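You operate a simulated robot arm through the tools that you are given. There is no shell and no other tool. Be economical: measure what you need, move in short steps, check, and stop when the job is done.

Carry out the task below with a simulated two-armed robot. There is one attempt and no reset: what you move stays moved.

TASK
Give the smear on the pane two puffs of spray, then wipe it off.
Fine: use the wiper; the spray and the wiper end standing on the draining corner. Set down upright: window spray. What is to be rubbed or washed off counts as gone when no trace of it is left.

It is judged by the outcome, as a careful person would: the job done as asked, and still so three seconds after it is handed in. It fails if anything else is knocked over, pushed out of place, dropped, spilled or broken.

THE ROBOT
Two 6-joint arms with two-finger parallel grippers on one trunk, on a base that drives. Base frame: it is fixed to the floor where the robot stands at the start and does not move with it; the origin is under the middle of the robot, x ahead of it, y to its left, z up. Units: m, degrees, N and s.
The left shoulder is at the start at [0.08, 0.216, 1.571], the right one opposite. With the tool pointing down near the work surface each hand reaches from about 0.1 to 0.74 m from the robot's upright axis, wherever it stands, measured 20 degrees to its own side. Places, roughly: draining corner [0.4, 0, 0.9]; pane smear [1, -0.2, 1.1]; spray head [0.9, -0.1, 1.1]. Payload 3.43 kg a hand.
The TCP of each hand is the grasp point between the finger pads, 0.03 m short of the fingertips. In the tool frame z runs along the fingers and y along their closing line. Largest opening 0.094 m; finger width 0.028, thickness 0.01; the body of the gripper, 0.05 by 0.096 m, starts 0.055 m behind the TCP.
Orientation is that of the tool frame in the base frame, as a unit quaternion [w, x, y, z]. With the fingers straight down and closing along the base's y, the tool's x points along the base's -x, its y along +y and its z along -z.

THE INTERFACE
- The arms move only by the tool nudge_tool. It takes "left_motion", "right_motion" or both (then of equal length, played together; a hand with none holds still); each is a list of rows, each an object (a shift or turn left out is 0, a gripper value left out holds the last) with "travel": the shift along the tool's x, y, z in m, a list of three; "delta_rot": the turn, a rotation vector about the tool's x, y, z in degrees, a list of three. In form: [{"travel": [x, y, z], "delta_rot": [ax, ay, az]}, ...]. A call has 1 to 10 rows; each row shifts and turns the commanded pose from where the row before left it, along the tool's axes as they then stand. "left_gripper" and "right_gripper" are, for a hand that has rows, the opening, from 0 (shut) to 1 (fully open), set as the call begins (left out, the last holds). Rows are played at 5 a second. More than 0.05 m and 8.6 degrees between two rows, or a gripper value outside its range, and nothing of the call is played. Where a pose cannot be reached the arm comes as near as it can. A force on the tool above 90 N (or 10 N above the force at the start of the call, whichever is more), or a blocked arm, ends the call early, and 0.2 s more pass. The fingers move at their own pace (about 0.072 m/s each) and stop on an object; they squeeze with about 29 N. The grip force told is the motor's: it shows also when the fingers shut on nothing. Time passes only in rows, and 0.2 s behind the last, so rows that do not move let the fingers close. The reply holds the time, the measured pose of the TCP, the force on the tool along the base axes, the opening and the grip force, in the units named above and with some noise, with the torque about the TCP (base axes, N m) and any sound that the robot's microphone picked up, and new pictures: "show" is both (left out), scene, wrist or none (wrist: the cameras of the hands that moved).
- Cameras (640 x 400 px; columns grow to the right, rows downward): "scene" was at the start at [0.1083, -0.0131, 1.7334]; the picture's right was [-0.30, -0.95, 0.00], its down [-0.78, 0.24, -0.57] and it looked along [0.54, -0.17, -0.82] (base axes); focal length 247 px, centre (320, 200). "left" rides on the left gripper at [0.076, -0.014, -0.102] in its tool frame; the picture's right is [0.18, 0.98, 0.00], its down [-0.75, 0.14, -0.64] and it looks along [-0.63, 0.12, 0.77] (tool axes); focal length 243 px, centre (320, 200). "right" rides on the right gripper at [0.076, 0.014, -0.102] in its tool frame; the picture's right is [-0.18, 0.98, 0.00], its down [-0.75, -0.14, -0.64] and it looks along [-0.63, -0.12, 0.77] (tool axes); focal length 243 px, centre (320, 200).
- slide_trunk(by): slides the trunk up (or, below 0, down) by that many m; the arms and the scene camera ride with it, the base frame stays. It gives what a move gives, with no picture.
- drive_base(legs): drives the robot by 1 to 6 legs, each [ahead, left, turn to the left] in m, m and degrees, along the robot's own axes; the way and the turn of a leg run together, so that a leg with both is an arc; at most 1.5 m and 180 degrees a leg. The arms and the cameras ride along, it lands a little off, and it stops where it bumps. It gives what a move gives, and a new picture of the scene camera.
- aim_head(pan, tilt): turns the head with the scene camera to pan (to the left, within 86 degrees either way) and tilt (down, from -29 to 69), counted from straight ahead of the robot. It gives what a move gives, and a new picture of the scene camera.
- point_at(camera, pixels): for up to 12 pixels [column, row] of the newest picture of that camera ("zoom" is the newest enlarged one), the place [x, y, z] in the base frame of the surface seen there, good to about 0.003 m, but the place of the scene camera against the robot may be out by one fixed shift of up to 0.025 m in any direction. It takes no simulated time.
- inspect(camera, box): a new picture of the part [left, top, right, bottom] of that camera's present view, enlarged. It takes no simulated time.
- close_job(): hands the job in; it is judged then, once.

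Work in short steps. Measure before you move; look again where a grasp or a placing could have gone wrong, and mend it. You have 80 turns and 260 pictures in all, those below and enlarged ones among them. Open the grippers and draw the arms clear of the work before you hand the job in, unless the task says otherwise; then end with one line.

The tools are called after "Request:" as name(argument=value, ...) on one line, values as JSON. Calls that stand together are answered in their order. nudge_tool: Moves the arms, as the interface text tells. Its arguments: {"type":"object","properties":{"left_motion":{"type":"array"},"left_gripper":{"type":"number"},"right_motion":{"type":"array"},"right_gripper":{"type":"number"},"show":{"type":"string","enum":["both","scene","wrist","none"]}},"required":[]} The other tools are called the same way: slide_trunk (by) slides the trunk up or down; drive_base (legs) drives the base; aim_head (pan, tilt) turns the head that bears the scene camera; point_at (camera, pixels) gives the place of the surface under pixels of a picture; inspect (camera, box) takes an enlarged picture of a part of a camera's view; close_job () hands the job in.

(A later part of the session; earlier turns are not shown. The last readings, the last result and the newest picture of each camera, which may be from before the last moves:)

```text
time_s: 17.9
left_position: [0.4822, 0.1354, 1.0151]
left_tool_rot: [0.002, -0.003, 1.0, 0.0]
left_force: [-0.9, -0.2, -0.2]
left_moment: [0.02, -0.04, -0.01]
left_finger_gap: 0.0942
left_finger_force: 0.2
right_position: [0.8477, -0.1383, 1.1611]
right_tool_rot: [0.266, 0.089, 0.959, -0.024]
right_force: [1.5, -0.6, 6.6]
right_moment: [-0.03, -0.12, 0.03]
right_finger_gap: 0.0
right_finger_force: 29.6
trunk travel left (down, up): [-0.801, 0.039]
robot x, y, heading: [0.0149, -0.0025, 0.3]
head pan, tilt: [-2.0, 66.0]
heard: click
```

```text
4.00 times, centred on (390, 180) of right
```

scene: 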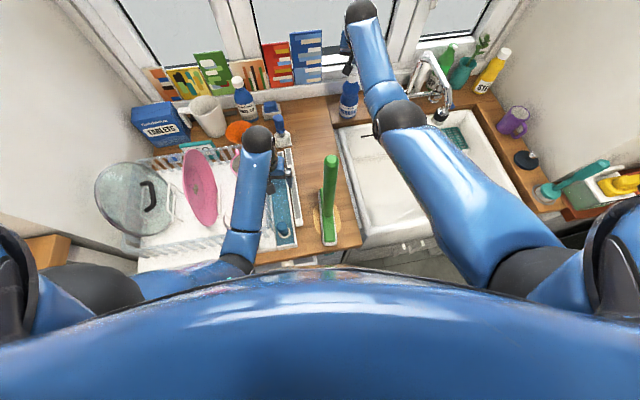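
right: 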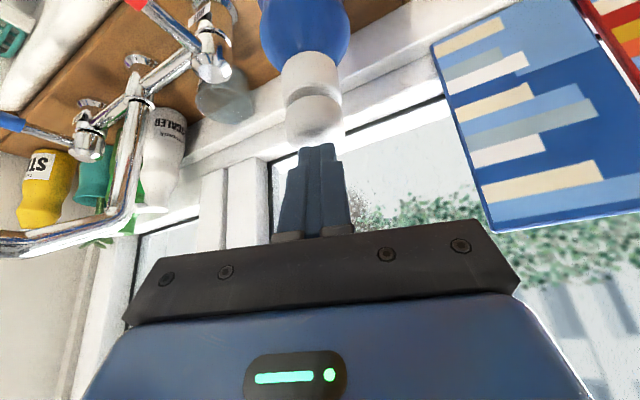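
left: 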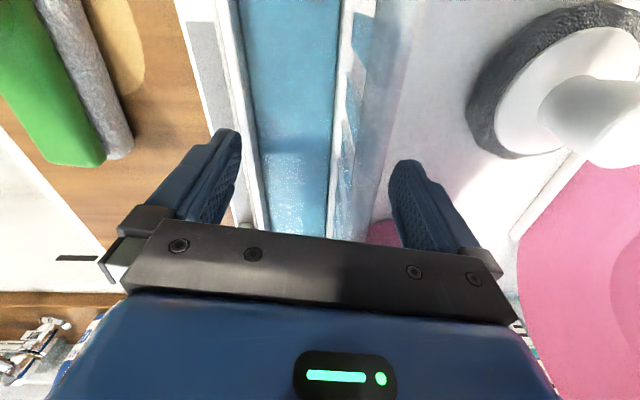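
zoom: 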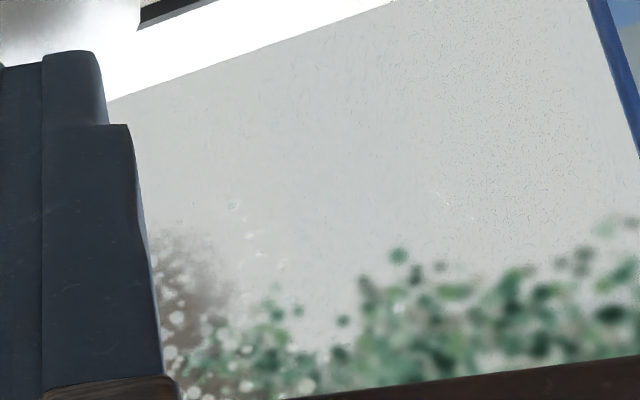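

Droplets show on the smear: puff one. Release the cap (up 25 mm) and look at where it landed.

Request:
nudge_tool(right_motion=[{"travel": [-0.0065, 0, -0.0108]}, {"travel": [-0.0065, 0, -0.0108]}, {}], show="wrist")

Request:
inspect(camera="right", box=[260, 60, 440, 240])

```text
time_s: 18.7
left_position: [0.4838, 0.1348, 1.0144]
left_tool_rot: [0.001, -0.003, 1.0, 0.001]
left_force: [0.0, -0.4, 1.9]
left_moment: [0.0, 0.0, -0.01]
left_finger_gap: 0.0941
left_finger_force: 0.1
right_position: [0.8466, -0.1393, 1.1855]
right_tool_rot: [0.264, 0.091, 0.96, -0.025]
right_force: [0.0, 0.3, 0.5]
right_moment: [0.0, 0.02, -0.03]
right_finger_gap: 0.0
right_finger_force: 28.8
trunk travel left (down, up): [-0.801, 0.039]
robot x, y, heading: [0.0141, 0.0005, 0.2]
head pan, tilt: [-2.0, 66.0]
```

right: 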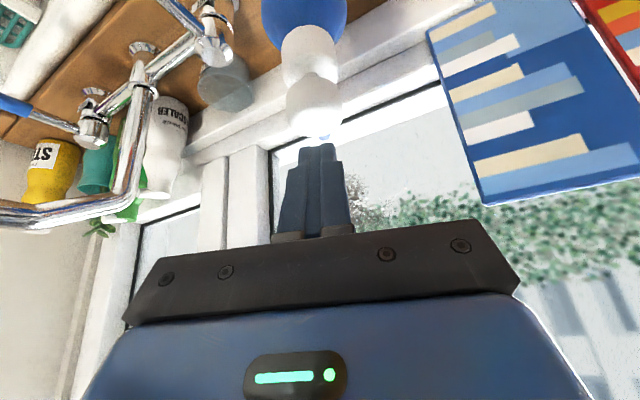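

```text
2.22 times, centred on (350, 150) of right
```

zoom: 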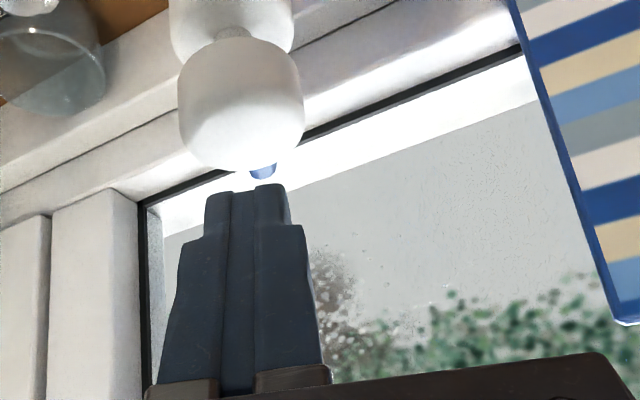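

Droplets lie over the smear and the cap has sprung back. Second puff with the same stroke, then release.

Request:
nudge_tool(right_motion=[{"travel": [0.005, 0, 0.0084]}, {"travel": [0.0035, 0, 0.0058]}, {"travel": [0.0023, 0, 0.0038]}, {"travel": [0.0023, 0, 0.0037]}], show="none")

```text
time_s: 19.7
left_position: [0.4838, 0.1349, 1.0154]
left_tool_rot: [0.001, -0.002, 1.0, 0.0]
left_force: [0.4, 0.4, -0.2]
left_moment: [-0.01, 0.0, 0.0]
left_finger_gap: 0.0941
left_finger_force: 0.0
right_position: [0.8479, -0.1382, 1.1612]
right_tool_rot: [0.266, 0.09, 0.959, -0.024]
right_force: [0.9, -0.5, 6.4]
right_moment: [0.02, -0.04, 0.01]
right_finger_gap: 0.0001
right_finger_force: 28.8
trunk travel left (down, up): [-0.801, 0.039]
robot x, y, heading: [0.0179, -0.0032, 0.1]
head pan, tilt: [-2.0, 66.0]
heard: click
```

Second click heard. Rise, back off, open the gripper and check the pane.

Request:
nudge_tool(right_motion=[{"travel": [-0.0103, 0, -0.0172]}, {"travel": [-0.0154, 0, -0.0258]}, {"travel": [0.0286, 0, -0.029]}, {"travel": [0.0286, 0, -0.029]}, {"delta_rot": [0, -8.5, 0]}, {"delta_rot": [0, -8.5, 0]}, {"delta_rot": [0, -8.5, 0]}, {"delta_rot": [0, -8.5, 0]}], right_gripper=1)

Request:
inspect(camera="scene", box=[325, 5, 395, 65])

Request:
inspect(camera="right", box=[230, 0, 430, 150])

```text
time_s: 21.5
left_position: [0.4841, 0.135, 1.0142]
left_tool_rot: [0.002, -0.002, 1.0, 0.0]
left_force: [0.2, 0.3, -0.6]
left_moment: [0.01, -0.01, -0.02]
left_finger_gap: 0.0939
left_finger_force: 0.0
right_position: [0.7699, -0.1239, 1.2299]
right_tool_rot: [0.535, 0.079, 0.84, -0.05]
right_force: [0.5, 0.6, 0.1]
right_moment: [-0.03, 0.03, 0.0]
right_finger_gap: 0.0939
right_finger_force: 0.1
trunk travel left (down, up): [-0.801, 0.039]
robot x, y, heading: [0.0159, -0.0008, 0.3]
head pan, tilt: [-2.0, 66.0]
```

scene: 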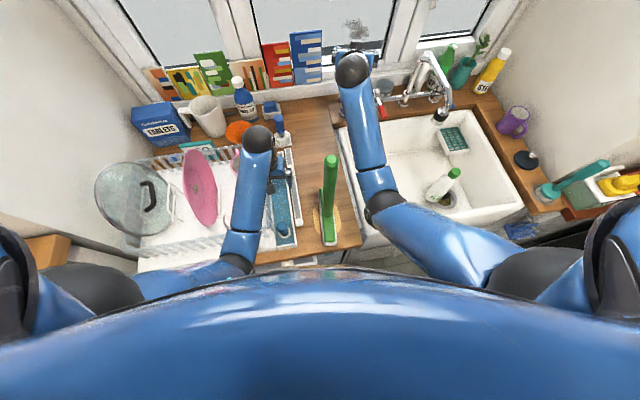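
right: 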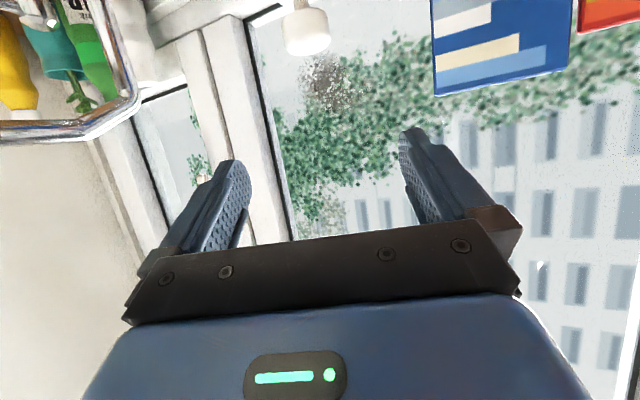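

```text
6.67 times, centred on (360, 35) of scene
```

zoom: 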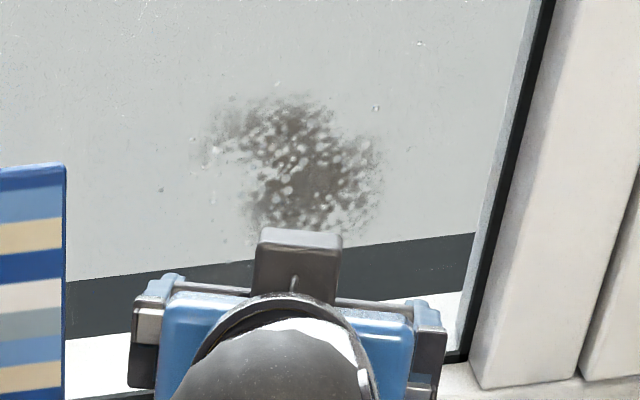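

```text
2.67 times, centred on (330, 75) of right
```

zoom: 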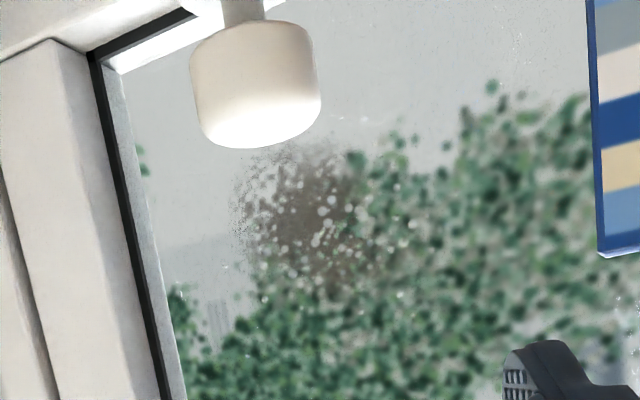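

The smear is well wetted. Re-grasp the bottle: retrace down behind it, forward, and close.

Request:
nudge_tool(right_motion=[{"travel": [0.0365, 0, 0.0135]}, {"travel": [0.0365, 0, 0.0135]}, {"travel": [0.0365, 0, 0.0135]}, {"travel": [0.0365, 0, 0.0135]}, {"travel": [0, 0, 0.0367]}, {"travel": [0, 0, 0.0367]}, {"travel": [0, 0, 0.0367]}, {}], right_gripper=1, show="wrist")

Request:
point_at(camera="scene", pixels=[[310, 120], [290, 112], [300, 150], [281, 122], [284, 138], [320, 100], [325, 130], [296, 170], [290, 195], [240, 132], [318, 140], [305, 180]])

```text
time_s: 23.3
left_position: [0.4826, 0.1339, 1.0148]
left_tool_rot: [0.001, -0.002, 1.0, 0.0]
left_force: [0.2, 0.3, 0.7]
left_moment: [-0.02, 0.01, 0.02]
left_finger_gap: 0.0939
left_finger_force: 0.0
right_position: [0.8511, -0.1393, 1.0303]
right_tool_rot: [0.536, 0.081, 0.839, -0.052]
right_force: [0.1, -0.2, -0.1]
right_moment: [0.02, 0.0, -0.01]
right_finger_gap: 0.0942
right_finger_force: 0.0
right hand out of reach, approached as far as the arm can: row 7
trunk travel left (down, up): [-0.801, 0.039]
robot x, y, heading: [0.0153, -0.0008, 0.3]
head pan, tilt: [-2.0, 66.0]
```

right: 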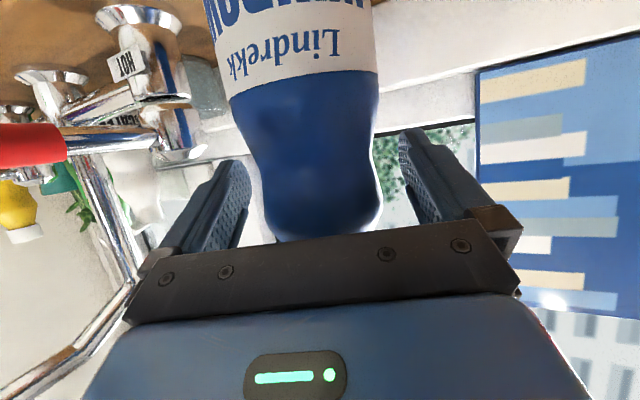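

```text
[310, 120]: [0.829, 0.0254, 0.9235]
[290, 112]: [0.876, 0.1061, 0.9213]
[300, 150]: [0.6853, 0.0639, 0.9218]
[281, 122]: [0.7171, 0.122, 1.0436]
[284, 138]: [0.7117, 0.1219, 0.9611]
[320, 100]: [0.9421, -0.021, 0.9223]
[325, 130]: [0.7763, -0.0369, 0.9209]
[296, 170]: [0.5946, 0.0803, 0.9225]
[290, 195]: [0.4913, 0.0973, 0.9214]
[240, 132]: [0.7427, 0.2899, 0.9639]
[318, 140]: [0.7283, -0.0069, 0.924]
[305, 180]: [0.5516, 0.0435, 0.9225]
```

The waist is between the fingers. Close, then lift 6 cm.

Request:
nudge_tool(right_motion=[{}, {}, {}, {"travel": [-0.018, 0, -0.0085]}, {"travel": [-0.036, 0, -0.017]}, {}], right_gripper=0)

```text
time_s: 24.7
left_position: [0.4849, 0.1346, 1.0127]
left_tool_rot: [0.0, -0.003, 1.0, 0.0]
left_force: [-0.6, 0.0, 0.5]
left_moment: [0.0, 0.0, 0.0]
left_finger_gap: 0.0939
left_finger_force: 0.0
right_position: [0.8513, -0.1404, 1.0884]
right_tool_rot: [0.532, 0.079, 0.842, -0.05]
right_force: [-1.3, 0.3, -5.2]
right_moment: [0.04, 0.03, 0.02]
right_finger_gap: 0.0651
right_finger_force: 28.5
trunk travel left (down, up): [-0.801, 0.039]
robot x, y, heading: [0.0136, -0.0041, 0.4]
head pan, tilt: [-2.0, 66.0]
```

scene: 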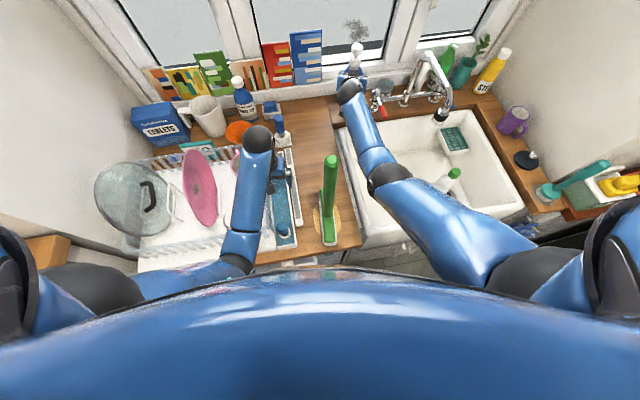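
right: 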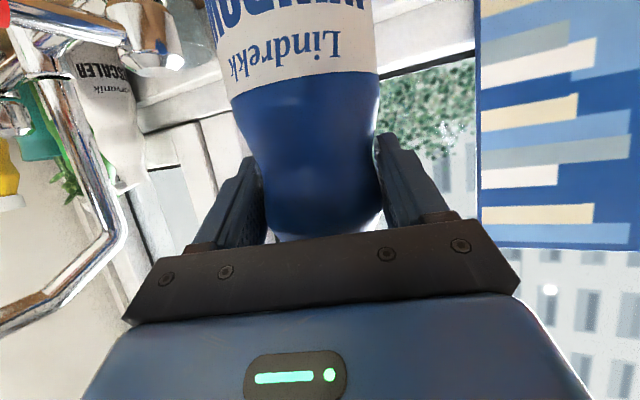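

Bottle held. Carry it to the free wood at about (0.74,-0.015), squaring the hand to yaw 0.

Request:
nudge_tool(right_motion=[{"travel": [0.0142, 0.0256, -0.0301]}, {"travel": [0.0142, 0.0256, -0.0301]}, {"travel": [0.0142, 0.0256, -0.0301]}, {"travel": [0.0142, 0.0256, -0.0301]}, {"delta_rot": [-4.75, 0, -2.23]}, {"delta_rot": [-4.75, 0, -2.23]}, {}])

```text
time_s: 26.3
left_position: [0.4843, 0.136, 1.0134]
left_tool_rot: [0.0, -0.002, 1.0, 0.0]
left_force: [-0.7, 0.6, 0.5]
left_moment: [-0.03, 0.01, -0.01]
left_finger_gap: 0.0941
left_finger_force: 0.0
right_position: [0.7417, -0.016, 1.091]
right_tool_rot: [0.535, 0.001, 0.845, 0.0]
right_force: [0.0, 0.0, -6.1]
right_moment: [-0.03, 0.03, 0.01]
right_finger_gap: 0.0644
right_finger_force: 29.2
trunk travel left (down, up): [-0.801, 0.039]
robot x, y, heading: [0.0128, -0.001, 0.5]
head pan, tilt: [-2.0, 66.0]
```

scene: 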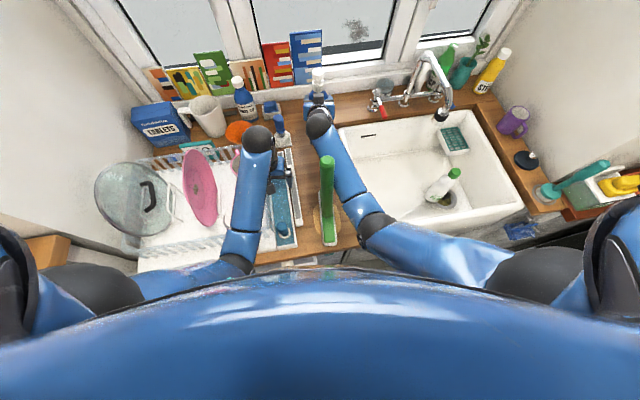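
right: 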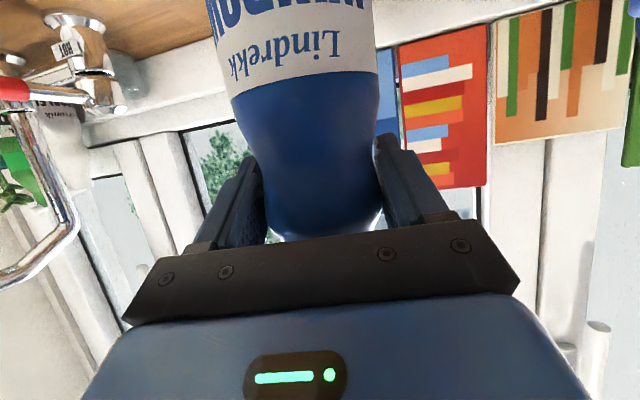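

Lower it until it stands.

Request:
nudge_tool(right_motion=[{"travel": [0.027, 0, 0.0127]}, {"travel": [0.018, 0, 0.0085]}, {"travel": [0.006, 0, 0.0028]}, {"travel": [0.0027, 0, 0.0013]}, {}], show="none")

```text
time_s: 27.5
left_position: [0.4855, 0.1346, 1.0129]
left_tool_rot: [0.0, -0.003, 1.0, 0.0]
left_force: [-0.1, 0.0, -0.6]
left_moment: [0.04, 0.03, 0.0]
left_finger_gap: 0.0938
left_finger_force: 0.1
right_position: [0.7396, -0.0147, 1.0305]
right_tool_rot: [0.535, 0.001, 0.845, 0.0]
right_force: [-0.9, 0.7, -5.8]
right_moment: [0.02, 0.0, 0.02]
right_finger_gap: 0.0651
right_finger_force: 29.4
trunk travel left (down, up): [-0.801, 0.039]
robot x, y, heading: [0.0189, -0.0023, 0.4]
head pan, tilt: [-2.0, 66.0]
```

Still carrying weight; a few more millimetres.

Request:
nudge_tool(right_motion=[{"travel": [0.0018, 0, 0.0009]}, {"travel": [0.0018, 0, 0.0009]}, {}], show="none")

```text
time_s: 28.3
left_position: [0.4821, 0.1358, 1.0152]
left_tool_rot: [0.002, -0.002, 1.0, 0.001]
left_force: [0.1, -0.3, 0.3]
left_moment: [-0.01, -0.01, -0.01]
left_finger_gap: 0.094
left_finger_force: 0.1
right_position: [0.7405, -0.0145, 1.0298]
right_tool_rot: [0.538, 0.002, 0.843, 0.0]
right_force: [0.5, -0.4, 8.2]
right_moment: [-0.43, -0.31, -0.1]
right_finger_gap: 0.0648
right_finger_force: 29.1
trunk travel left (down, up): [-0.801, 0.039]
robot x, y, heading: [0.0187, -0.001, 0.2]
head pan, tilt: [-2.0, 66.0]
```

Standing (8 N up). Open, back off just 7 cm, then move right over the sink, staying away from the wiper's handle.

Request:
nudge_tool(right_motion=[{}, {}, {"travel": [0, 0, -0.035]}, {"travel": [0, 0, -0.035]}, {"travel": [-0.01, -0.045, 0]}, {"travel": [-0.01, -0.045, 0]}, {"travel": [-0.01, -0.045, 0]}, {"travel": [-0.01, -0.045, 0]}], right_gripper=1)

```text
time_s: 30.1
left_position: [0.4839, 0.1343, 1.013]
left_tool_rot: [0.002, -0.004, 1.0, 0.0]
left_force: [-1.1, 0.1, -0.5]
left_moment: [0.03, -0.02, 0.0]
left_finger_gap: 0.0939
left_finger_force: 0.1
right_position: [0.693, -0.1941, 1.0931]
right_tool_rot: [0.536, 0.002, 0.844, -0.001]
right_force: [-0.1, 0.6, -0.3]
right_moment: [0.0, 0.01, -0.01]
right_finger_gap: 0.0939
right_finger_force: 0.0
trunk travel left (down, up): [-0.801, 0.039]
robot x, y, heading: [0.0172, -0.0025, 0.2]
head pan, tilt: [-2.0, 66.0]
```

scene: 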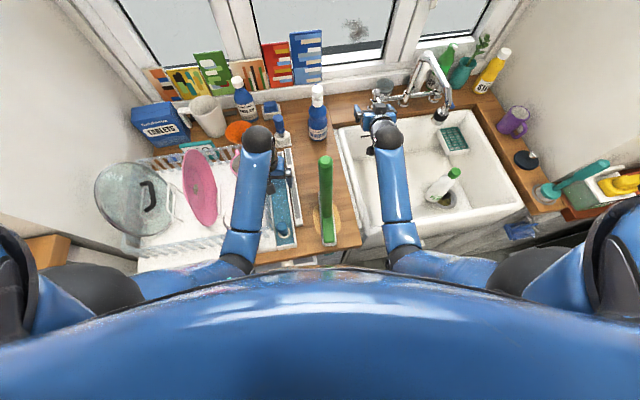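
right: 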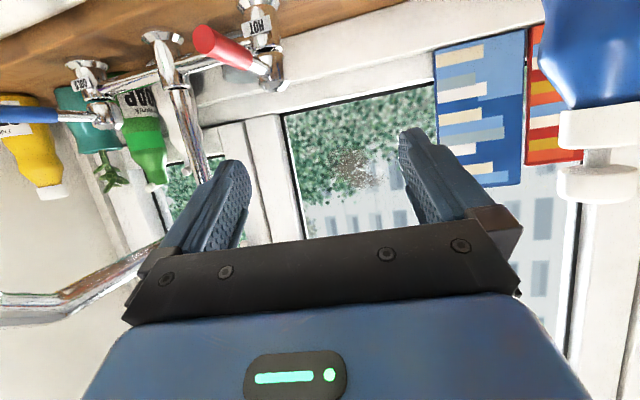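

Bottle stands at the temporary spot. Now raise both hands (left tilts forward clear of the tray, right steeper and higher) before backing the base for the wiper.

Request:
nudge_tool(left_motion=[{"travel": [-0.015, 0, 0], "delta_rot": [0, -8, 0]}, {"travel": [-0.0177, 0, -0.0177], "delta_rot": [0, -8, 0]}, {"travel": [-0.0241, 0, -0.0295], "delta_rot": [0, -8, 0]}, {"travel": [-0.0279, 0, -0.0259], "delta_rot": [0, -8, 0]}, {"travel": [-0.0313, 0, -0.0217], "delta_rot": [0, -8, 0]}, {"travel": [-0.034, 0, -0.0172], "delta_rot": [0, -8, 0]}], right_motion=[{"travel": [-0.039, 0, -0.0182], "delta_rot": [0, 8.5, 0]}, {"travel": [-0.0357, 0, -0.024], "delta_rot": [0, 8.5, 0]}, {"travel": [-0.0319, 0, -0.0289], "delta_rot": [0, 8.5, 0]}, {"travel": [-0.0271, 0, -0.0334], "delta_rot": [0, 8.5, 0]}, {"travel": [-0.022, 0, -0.037], "delta_rot": [0, 8.5, 0]}, {}], show="scene")

```text
time_s: 31.5
left_position: [0.5749, 0.1366, 1.1744]
left_tool_rot: [0.408, -0.004, 0.913, 0.002]
left_force: [-0.5, -0.4, -0.1]
left_moment: [0.01, -0.03, 0.01]
left_finger_gap: 0.0942
left_finger_force: 0.1
right_position: [0.7218, -0.1966, 1.2875]
right_tool_rot: [0.192, 0.001, 0.981, 0.002]
right_force: [0.7, 0.4, 0.2]
right_moment: [0.0, 0.01, -0.01]
right_finger_gap: 0.0937
right_finger_force: 0.0
right hand out of reach, approached as far as the arm can: row 5
trunk travel left (down, up): [-0.801, 0.039]
robot x, y, heading: [0.0189, -0.0031, 0.5]
head pan, tilt: [-2.0, 66.0]
```

scene: 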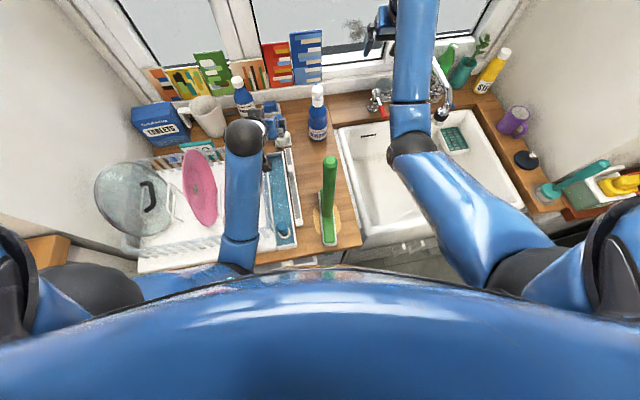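

Right hand tops out near z=1.29, so I'll bring it level with the handle's top and slide onto it from the front as the base backs up. First lower, steepen and shift to the handle's y.

Request:
nudge_tool(right_motion=[{"travel": [0.0047, 0.0375, 0.0116]}, {"travel": [0.0047, 0.0375, 0.0116]}, {"travel": [0.0047, 0.0375, 0.0116]}, {"travel": [0.0047, 0.0375, 0.0116]}, {"delta_rot": [0, 8.5, 0]}, {"delta_rot": [0, 8.5, 0]}, {}])

```text
time_s: 33.1
left_position: [0.5751, 0.1364, 1.174]
left_tool_rot: [0.407, -0.002, 0.913, 0.001]
left_force: [-0.2, 0.2, 0.4]
left_moment: [0.01, 0.02, -0.02]
left_finger_gap: 0.0941
left_finger_force: 0.0
right_position: [0.7232, -0.044, 1.2384]
right_tool_rot: [0.045, 0.001, 0.999, 0.0]
right_force: [-1.1, -0.2, 0.1]
right_moment: [0.0, 0.04, -0.02]
right_finger_gap: 0.094
right_finger_force: 0.0
trunk travel left (down, up): [-0.801, 0.039]
robot x, y, heading: [0.0205, -0.0036, 0.1]
head pan, tilt: [-2.0, 66.0]
```

scene: 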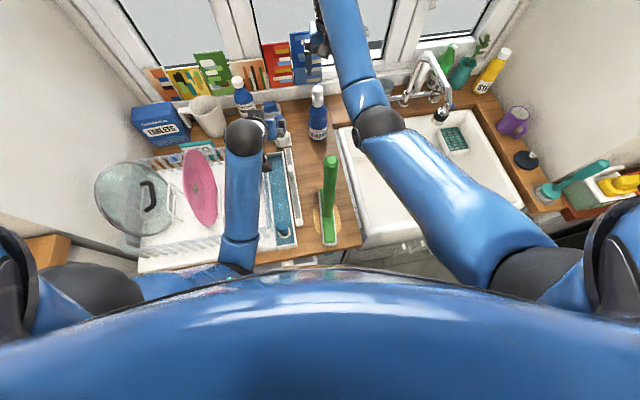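
right: 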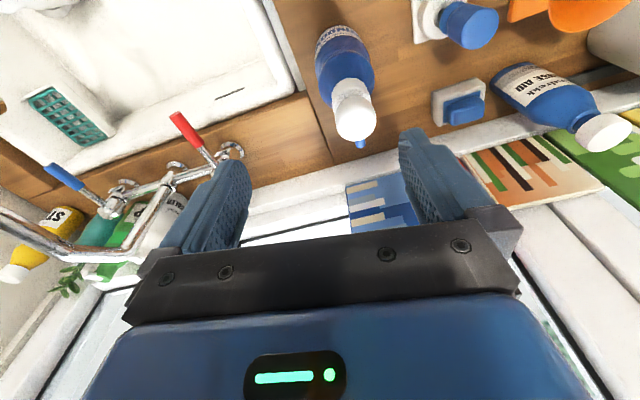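

Back the base 0.22 m, leaving the right hand just in front of the handle.

Request:
drive_base(legs=[[-0.22, 0, 0]])

Request:
inspect(camera="right", box=[0, 0, 640, 400])

```text
time_s: 34.8
left_position: [0.3574, 0.136, 1.1713]
left_tool_rot: [0.405, -0.003, 0.914, 0.002]
left_force: [-0.2, -0.8, -0.8]
left_moment: [-0.01, -0.01, 0.02]
left_finger_gap: 0.0941
left_finger_force: 0.1
right_position: [0.5072, -0.0455, 1.2355]
right_tool_rot: [0.044, 0.002, 0.999, 0.0]
right_force: [1.0, 0.9, 0.2]
right_moment: [0.03, 0.04, 0.03]
right_finger_gap: 0.0941
right_finger_force: 0.0
trunk travel left (down, up): [-0.801, 0.039]
robot x, y, heading: [-0.2053, -0.0013, 0.5]
head pan, tilt: [-2.0, 66.0]
```

scene: 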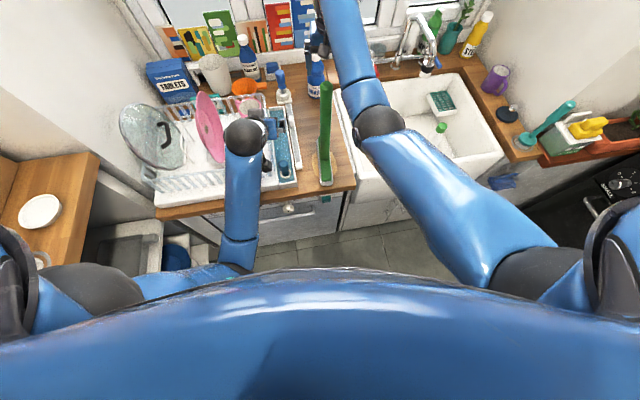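

```text
1.00 times, centred on (320, 200) of right (not enlarged: the box is as wide or as high as the picture)
```

zoom: 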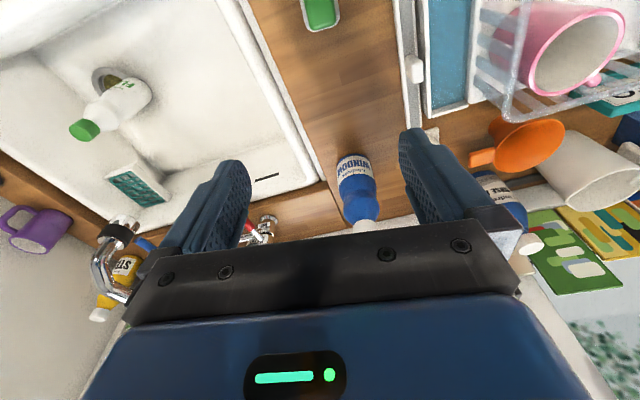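

Request:
point_at(camera="right", pixels=[[305, 5], [320, 8], [336, 5], [310, 28], [332, 25], [320, 30]])

Request:
inspect(camera="scene", box=[280, 20, 400, 200])

Request:
point_at(camera="scene", pixels=[[326, 84], [326, 120], [321, 100], [331, 100], [324, 182], [316, 140]])

```text
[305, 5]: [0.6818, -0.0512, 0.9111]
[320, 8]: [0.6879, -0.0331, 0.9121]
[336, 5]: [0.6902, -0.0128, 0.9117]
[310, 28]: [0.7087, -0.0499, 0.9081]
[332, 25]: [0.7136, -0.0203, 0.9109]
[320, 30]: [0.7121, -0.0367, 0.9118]
```

```text
2.22 times, centred on (340, 110) of scene
```

zoom: 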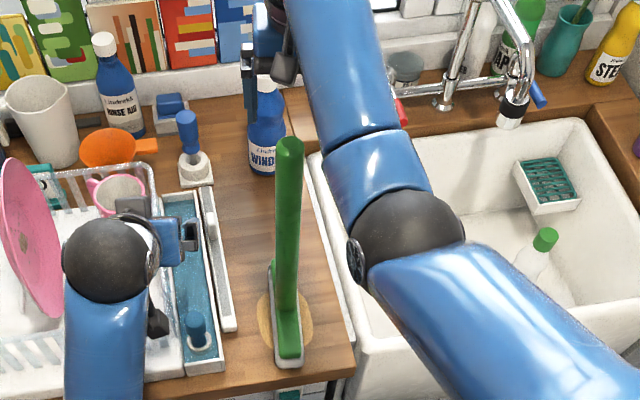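

```text
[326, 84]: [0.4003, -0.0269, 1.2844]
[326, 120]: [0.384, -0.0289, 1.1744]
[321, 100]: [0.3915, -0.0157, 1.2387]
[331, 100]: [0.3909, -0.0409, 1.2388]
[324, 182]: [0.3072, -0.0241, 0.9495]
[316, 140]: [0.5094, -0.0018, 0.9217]
```

The right-camera points were from its older picture; re-taking that.

Request:
inspect(camera="right", box=[280, 0, 360, 50])

Request:
point_at(camera="zoom", pixels=[[200, 40], [320, 60], [440, 40], [240, 230], [420, 220], [320, 200], [480, 350]])

```text
8.00 times, centred on (320, 25) of right
```

zoom: 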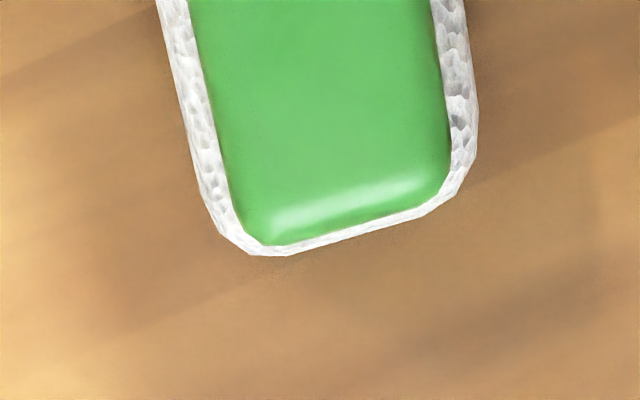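

```text
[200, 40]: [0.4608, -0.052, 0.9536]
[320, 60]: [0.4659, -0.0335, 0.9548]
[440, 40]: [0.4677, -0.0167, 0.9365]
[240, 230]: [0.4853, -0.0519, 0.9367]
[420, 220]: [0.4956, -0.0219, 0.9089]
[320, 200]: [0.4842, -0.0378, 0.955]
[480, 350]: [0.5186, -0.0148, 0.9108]
```

Bar centre ≈(0.394,-0.041), handle about there. The fingers (open ±0.047 about y=-0.0455) straddle it; slide on by backing the base another 0.11 m.

Request:
drive_base(legs=[[-0.11, 0, 0]])

Request:
inspect(camera="right", box=[160, 0, 480, 240])

Request:
inspect(camera="scene", box=[270, 20, 390, 160])

```text
time_s: 36.0
left_position: [0.2466, 0.1324, 1.1699]
left_tool_rot: [0.404, -0.001, 0.915, 0.001]
left_force: [0.7, -0.1, -0.4]
left_moment: [0.0, 0.03, -0.01]
left_finger_gap: 0.0939
left_finger_force: 0.0
right_position: [0.3954, -0.0489, 1.2332]
right_tool_rot: [0.042, 0.004, 0.999, 0.0]
right_force: [1.2, -0.9, -0.2]
right_moment: [-0.01, 0.05, -0.01]
right_finger_gap: 0.0939
right_finger_force: 0.0
trunk travel left (down, up): [-0.801, 0.039]
robot x, y, heading: [-0.3224, -0.0052, 0.2]
head pan, tilt: [-2.0, 66.0]
```

scene: 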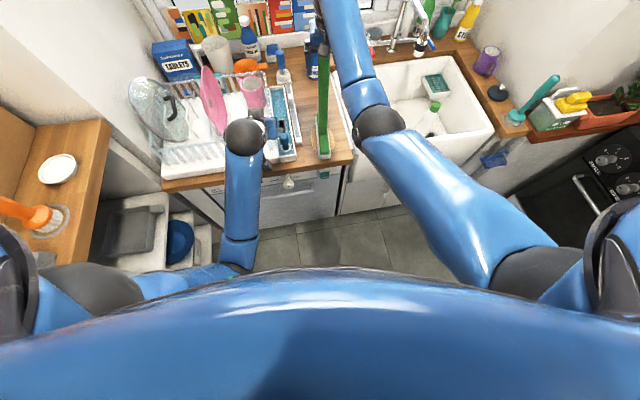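

```text
1.67 times, centred on (320, 120) of right
```

zoom: 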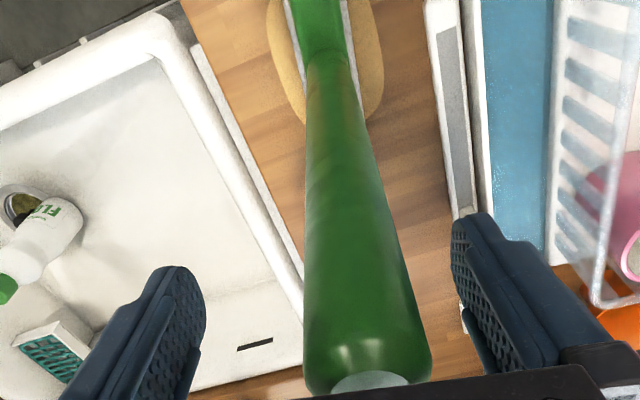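

```text
2.86 times, centred on (330, 90) of scene
```

zoom: 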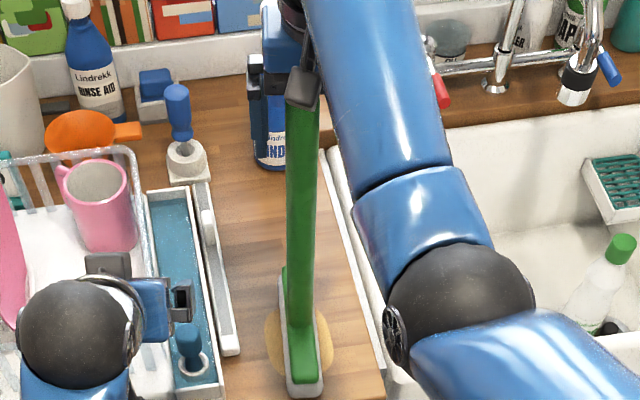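

The handle is between the fingers. Measure its top.

Request:
inspect(camera="right", box=[290, 80, 430, 240])

Request:
point_at(camera="zoom", pixels=[[280, 250], [275, 290], [320, 275], [240, 200], [260, 100], [330, 300], [310, 310]])

```text
2.50 times, centred on (360, 160) of right
```

zoom: 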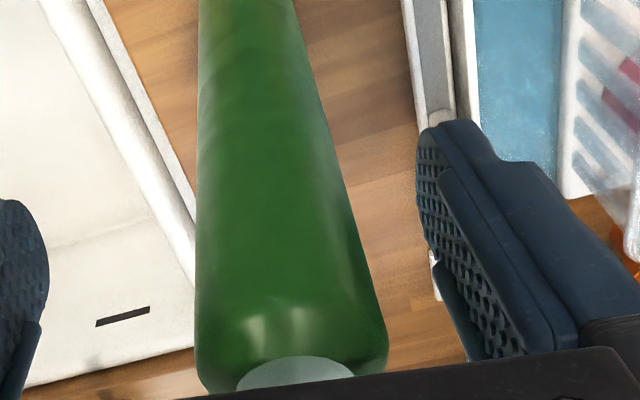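

```text
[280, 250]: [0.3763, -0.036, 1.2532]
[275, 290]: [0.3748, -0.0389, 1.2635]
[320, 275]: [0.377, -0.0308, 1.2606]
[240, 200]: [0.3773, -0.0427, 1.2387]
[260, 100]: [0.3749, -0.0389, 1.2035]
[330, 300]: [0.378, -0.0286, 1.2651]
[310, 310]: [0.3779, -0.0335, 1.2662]
```

Handle axis ≈(0.392,-0.037), top z≈1.27. Centre on it, lower 12 mm, then close.

Request:
nudge_tool(right_motion=[{"travel": [0.003, 0.0115, 0.006]}, {"travel": [0, 0, 0.006]}, {}], right_gripper=1, show="none")

Request:
nudge_tool(right_motion=[{}, {}, {}, {}, {}], right_gripper=0)

```text
time_s: 36.9
left_position: [0.2408, 0.1334, 1.1737]
left_tool_rot: [0.408, 0.0, 0.913, 0.0]
left_force: [0.2, 0.1, -1.3]
left_moment: [0.0, 0.0, -0.01]
left_finger_gap: 0.0941
left_finger_force: 0.1
right_position: [0.3876, -0.0377, 1.226]
right_tool_rot: [0.046, 0.004, 0.999, 0.0]
right_force: [0.5, -0.3, -0.3]
right_moment: [0.01, -0.02, 0.03]
right_finger_gap: 0.094
right_finger_force: 0.1
trunk travel left (down, up): [-0.801, 0.039]
robot x, y, heading: [-0.3206, -0.0016, 0.2]
head pan, tilt: [-2.0, 66.0]
```

```text
time_s: 38.0
left_position: [0.2404, 0.1335, 1.1732]
left_tool_rot: [0.408, -0.001, 0.913, 0.001]
left_force: [-0.2, -0.7, -0.2]
left_moment: [0.0, -0.04, 0.02]
left_finger_gap: 0.0937
left_finger_force: 0.0
right_position: [0.3887, -0.037, 1.2243]
right_tool_rot: [0.046, 0.004, 0.999, 0.0]
right_force: [-0.2, 0.0, 0.8]
right_moment: [0.01, -0.02, -0.01]
right_finger_gap: 0.0337
right_finger_force: 29.0
trunk travel left (down, up): [-0.801, 0.039]
robot x, y, heading: [-0.3202, -0.0055, 0.4]
head pan, tilt: [-2.0, 66.0]
```

scene: 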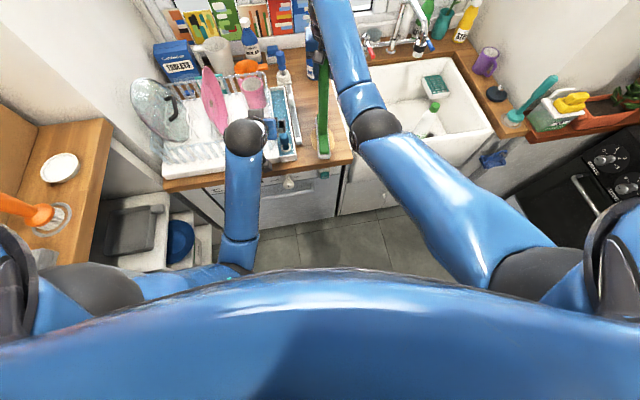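
right: 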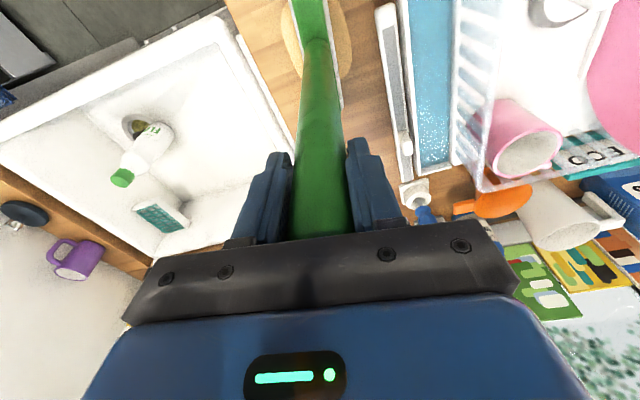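

Gripped (gap 0.034 m). Lift 3 cm, then carry sideways over the sink to y≈-0.18.

Request:
nudge_tool(right_motion=[{"travel": [-0.0014, 0, -0.015]}, {"travel": [-0.0014, 0, -0.015]}, {"travel": [0, -0.035, 0]}, {"travel": [0, -0.035, 0]}, {"travel": [0, -0.035, 0]}, {"travel": [0, -0.035, 0]}, {}])

```text
time_s: 39.6
left_position: [0.2421, 0.133, 1.1734]
left_tool_rot: [0.407, -0.001, 0.913, 0.0]
left_force: [-0.3, 0.1, -0.1]
left_moment: [0.03, 0.0, -0.02]
left_finger_gap: 0.0942
left_finger_force: 0.1
right_position: [0.4063, -0.1728, 1.245]
right_tool_rot: [0.046, 0.004, 0.999, 0.0]
right_force: [0.8, 0.2, -2.0]
right_moment: [0.01, 0.01, 0.0]
right_finger_gap: 0.0337
right_finger_force: 29.1
right hand out of reach, approached as far as the arm can: row 3, 4, 5
trunk travel left (down, up): [-0.801, 0.039]
robot x, y, heading: [-0.3174, -0.0048, 0.4]
head pan, tilt: [-2.0, 66.0]
```

scene: 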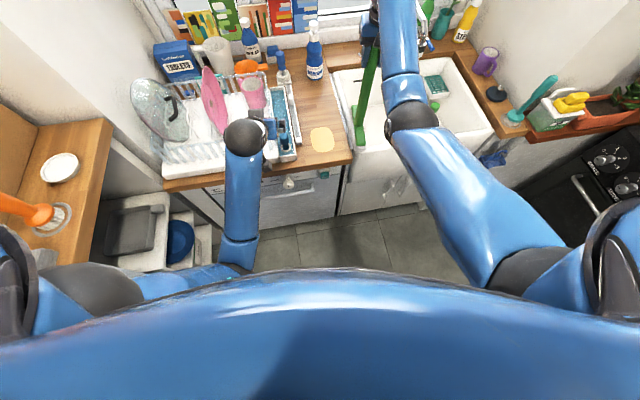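
right: 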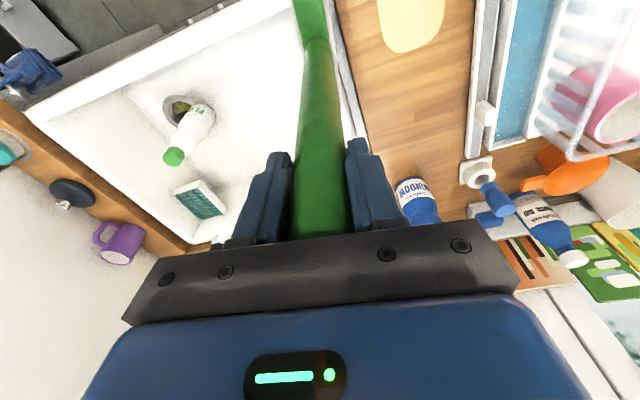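

The wiper hangs free over the sink. Pitch it forward to horizontal.

Request:
nudge_tool(right_motion=[{"delta_rot": [0, -8.5, 0]}, {"delta_rot": [0, -8.5, 0]}, {"delta_rot": [0, -8.5, 0]}, {"delta_rot": [0, -8.5, 0]}, {"delta_rot": [0, -8.5, 0]}, {"delta_rot": [0, -8.5, 0]}, {"delta_rot": [0, -8.5, 0]}, {"delta_rot": [0, -8.5, 0]}, {"delta_rot": [0, -8.5, 0]}, {"delta_rot": [0, -8.5, 0]}])

Request:
point_at(camera="scene", pixels=[[312, 140], [333, 140], [322, 128], [322, 152], [315, 130], [350, 145], [342, 110]])

```text
time_s: 41.9
left_position: [0.2403, 0.1336, 1.175]
left_tool_rot: [0.407, -0.002, 0.913, 0.001]
left_force: [0.7, -0.4, 0.0]
left_moment: [0.01, 0.0, -0.02]
left_finger_gap: 0.0941
left_finger_force: 0.1
right_position: [0.4039, -0.1728, 1.2483]
right_tool_rot: [0.709, 0.004, 0.705, -0.004]
right_force: [-0.2, 0.7, -2.2]
right_moment: [-0.03, 0.4, 0.03]
right_finger_gap: 0.0327
right_finger_force: 29.1
trunk travel left (down, up): [-0.801, 0.039]
robot x, y, heading: [-0.3185, -0.0028, 0.0]
head pan, tilt: [-2.0, 66.0]
```

scene: 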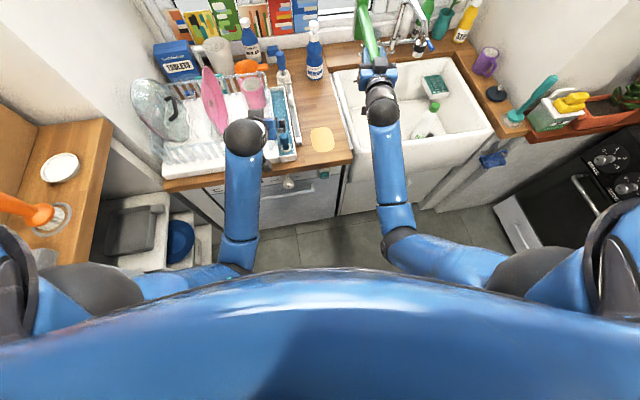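
right: 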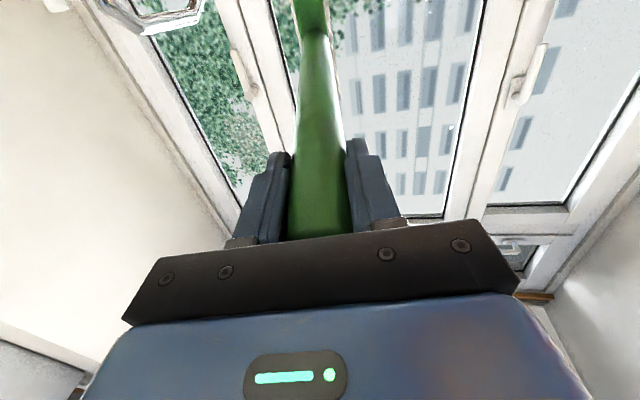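

```text
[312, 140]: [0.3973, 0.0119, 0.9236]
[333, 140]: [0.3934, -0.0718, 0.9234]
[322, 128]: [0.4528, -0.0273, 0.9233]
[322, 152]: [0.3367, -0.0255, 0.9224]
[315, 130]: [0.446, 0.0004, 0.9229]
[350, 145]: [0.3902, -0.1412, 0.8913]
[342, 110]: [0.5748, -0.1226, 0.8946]
```

Horizontal, with the handle drooping ~5°. Correct the pitch by 5°, yaw 8.5° to face the pane squarely, then drive ahead 0.24 m.

Request:
nudge_tool(right_motion=[{"delta_rot": [0, -5, 0]}, {"delta_rot": [-8.5, 0, 0]}, {"travel": [0, -0.03, 0]}, {}], show="none")

Request:
drive_base(legs=[[0.24, 0, 0]])

Request:
inspect(camera="right", box=[120, 0, 520, 250])

Request:
inspect(camera="scene", box=[280, 0, 440, 120])

```text
time_s: 42.9
left_position: [0.2409, 0.133, 1.1745]
left_tool_rot: [0.408, -0.001, 0.913, 0.001]
left_force: [0.1, -0.3, -0.5]
left_moment: [0.02, 0.02, 0.05]
left_finger_gap: 0.0939
left_finger_force: 0.1
right_position: [0.4086, -0.2044, 1.2469]
right_tool_rot: [0.737, -0.052, 0.673, 0.047]
right_force: [0.0, 0.3, -2.3]
right_moment: [-0.03, 0.47, -0.04]
right_finger_gap: 0.0327
right_finger_force: 28.6
trunk travel left (down, up): [-0.801, 0.039]
robot x, y, heading: [-0.3198, 0.0005, 0.1]
head pan, tilt: [-2.0, 66.0]
```

```text
time_s: 44.6
left_position: [0.4759, 0.1301, 1.1762]
left_tool_rot: [0.409, 0.0, 0.913, 0.0]
left_force: [-0.1, -0.9, -0.6]
left_moment: [0.01, -0.01, 0.01]
left_finger_gap: 0.094
left_finger_force: 0.0
right_position: [0.6413, -0.2075, 1.2506]
right_tool_rot: [0.738, -0.051, 0.671, 0.046]
right_force: [-0.8, 0.3, -1.2]
right_moment: [-0.05, 0.36, -0.02]
right_finger_gap: 0.0326
right_finger_force: 29.1
trunk travel left (down, up): [-0.801, 0.039]
robot x, y, heading: [-0.0741, -0.0028, -0.2]
head pan, tilt: [-2.0, 66.0]
```

scene: 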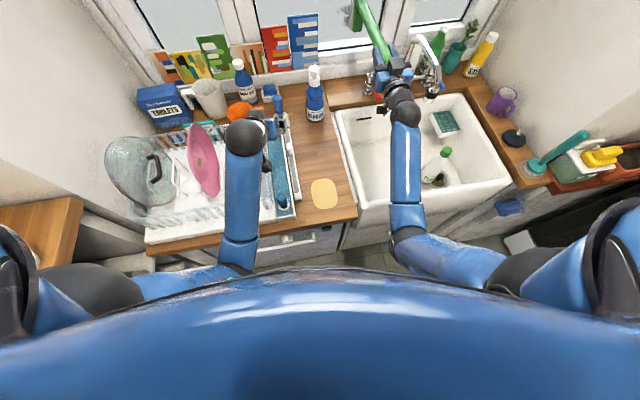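

```text
1.60 times, centred on (320, 125) of right
```

zoom: 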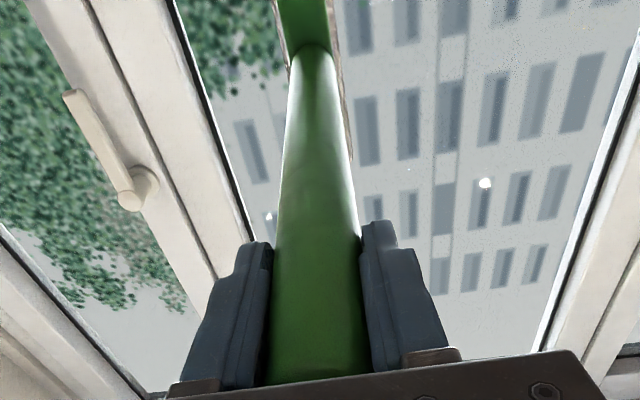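

```text
3.33 times, centred on (360, 60) of scene
```

zoom: 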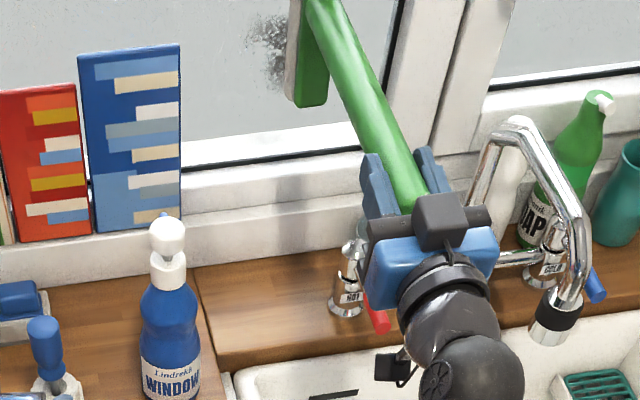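

Tilt the head up for a good view of pad and smear.

Request:
aim_head(pan=-8, tilt=42)

Request:
inspect(camera="scene", box=[270, 80, 430, 200])

```text
time_s: 45.5
left_position: [0.4813, 0.1293, 1.1732]
left_tool_rot: [0.407, 0.002, 0.914, -0.001]
left_force: [1.1, -0.1, 0.0]
left_moment: [0.04, 0.01, -0.01]
left_finger_gap: 0.0939
left_finger_force: 0.0
right_position: [0.6487, -0.2074, 1.2464]
right_tool_rot: [0.737, -0.05, 0.672, 0.045]
right_force: [-1.5, -0.4, -1.5]
right_moment: [-0.08, 0.41, 0.0]
right_finger_gap: 0.0328
right_finger_force: 29.3
trunk travel left (down, up): [-0.801, 0.039]
robot x, y, heading: [-0.0771, -0.0058, -0.2]
head pan, tilt: [-8.0, 42.0]
```

scene: 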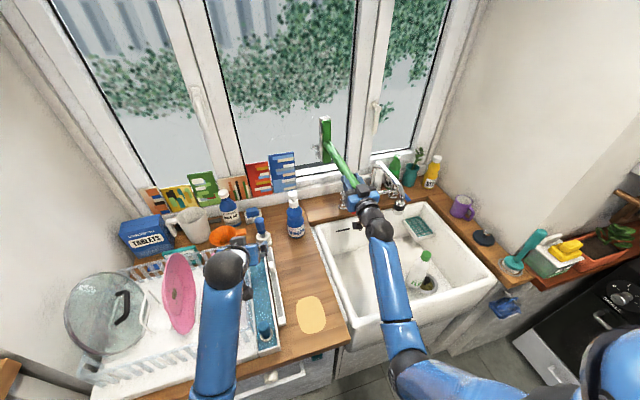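

```text
3.33 times, centred on (350, 140) of scene
```

zoom: 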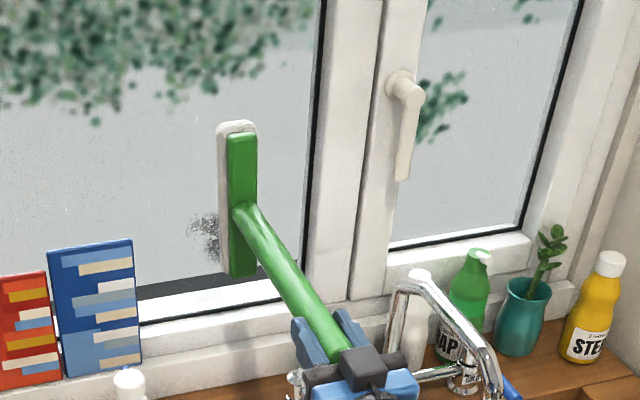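

Request:
point_at(camera="zoom", pixels=[[244, 140], [244, 265], [204, 230], [212, 250], [196, 220], [180, 318], [180, 308], [210, 300], [310, 170], [300, 190], [225, 140], [227, 265]])

```text
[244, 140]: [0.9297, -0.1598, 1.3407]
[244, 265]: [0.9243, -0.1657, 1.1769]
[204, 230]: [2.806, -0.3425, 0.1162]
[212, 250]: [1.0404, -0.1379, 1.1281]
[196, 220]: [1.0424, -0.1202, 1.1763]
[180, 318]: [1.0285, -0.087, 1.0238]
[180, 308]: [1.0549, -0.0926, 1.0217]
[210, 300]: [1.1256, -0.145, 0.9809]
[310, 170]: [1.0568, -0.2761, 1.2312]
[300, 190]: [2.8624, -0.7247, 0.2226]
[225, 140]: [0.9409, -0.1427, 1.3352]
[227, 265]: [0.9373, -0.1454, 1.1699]
```

Bar is upright, centred at z≈1.24 true; the smear is 10 cm lower. Lower it and shift to the smear's left side.

Request:
nudge_tool(right_motion=[{"travel": [0.0315, 0.025, -0.003]}, {"travel": [0.0315, 0.025, -0.003]}, {"travel": [0.0315, 0.025, -0.003]}, {}], show="scene")

Request:
inspect(camera="scene", box=[250, 80, 410, 220])

```text
time_s: 46.5
left_position: [0.4798, 0.1302, 1.1739]
left_tool_rot: [0.407, 0.001, 0.914, -0.001]
left_force: [0.0, -0.7, -0.7]
left_moment: [0.01, 0.03, 0.02]
left_finger_gap: 0.0942
left_finger_force: 0.0
right_position: [0.6348, -0.1335, 1.152]
right_tool_rot: [0.737, -0.051, 0.672, 0.046]
right_force: [0.3, -0.6, -3.5]
right_moment: [-0.07, 0.44, -0.02]
right_finger_gap: 0.0328
right_finger_force: 28.7
trunk travel left (down, up): [-0.801, 0.039]
robot x, y, heading: [-0.0829, -0.0036, -0.2]
head pan, tilt: [-8.0, 42.0]
```

scene: 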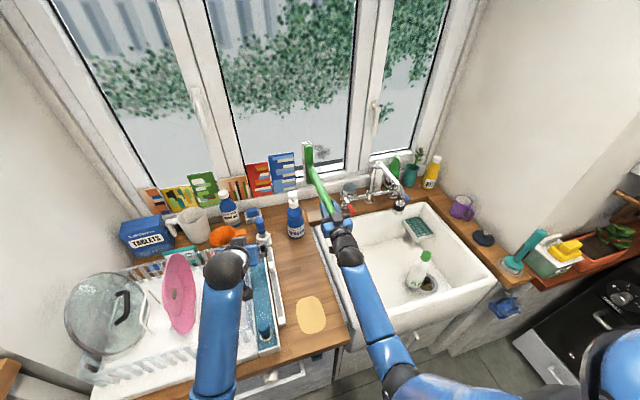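

```text
2.86 times, centred on (330, 150) of scene
```

zoom: 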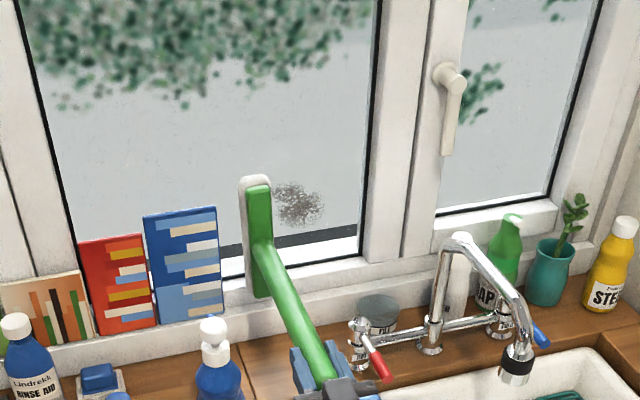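

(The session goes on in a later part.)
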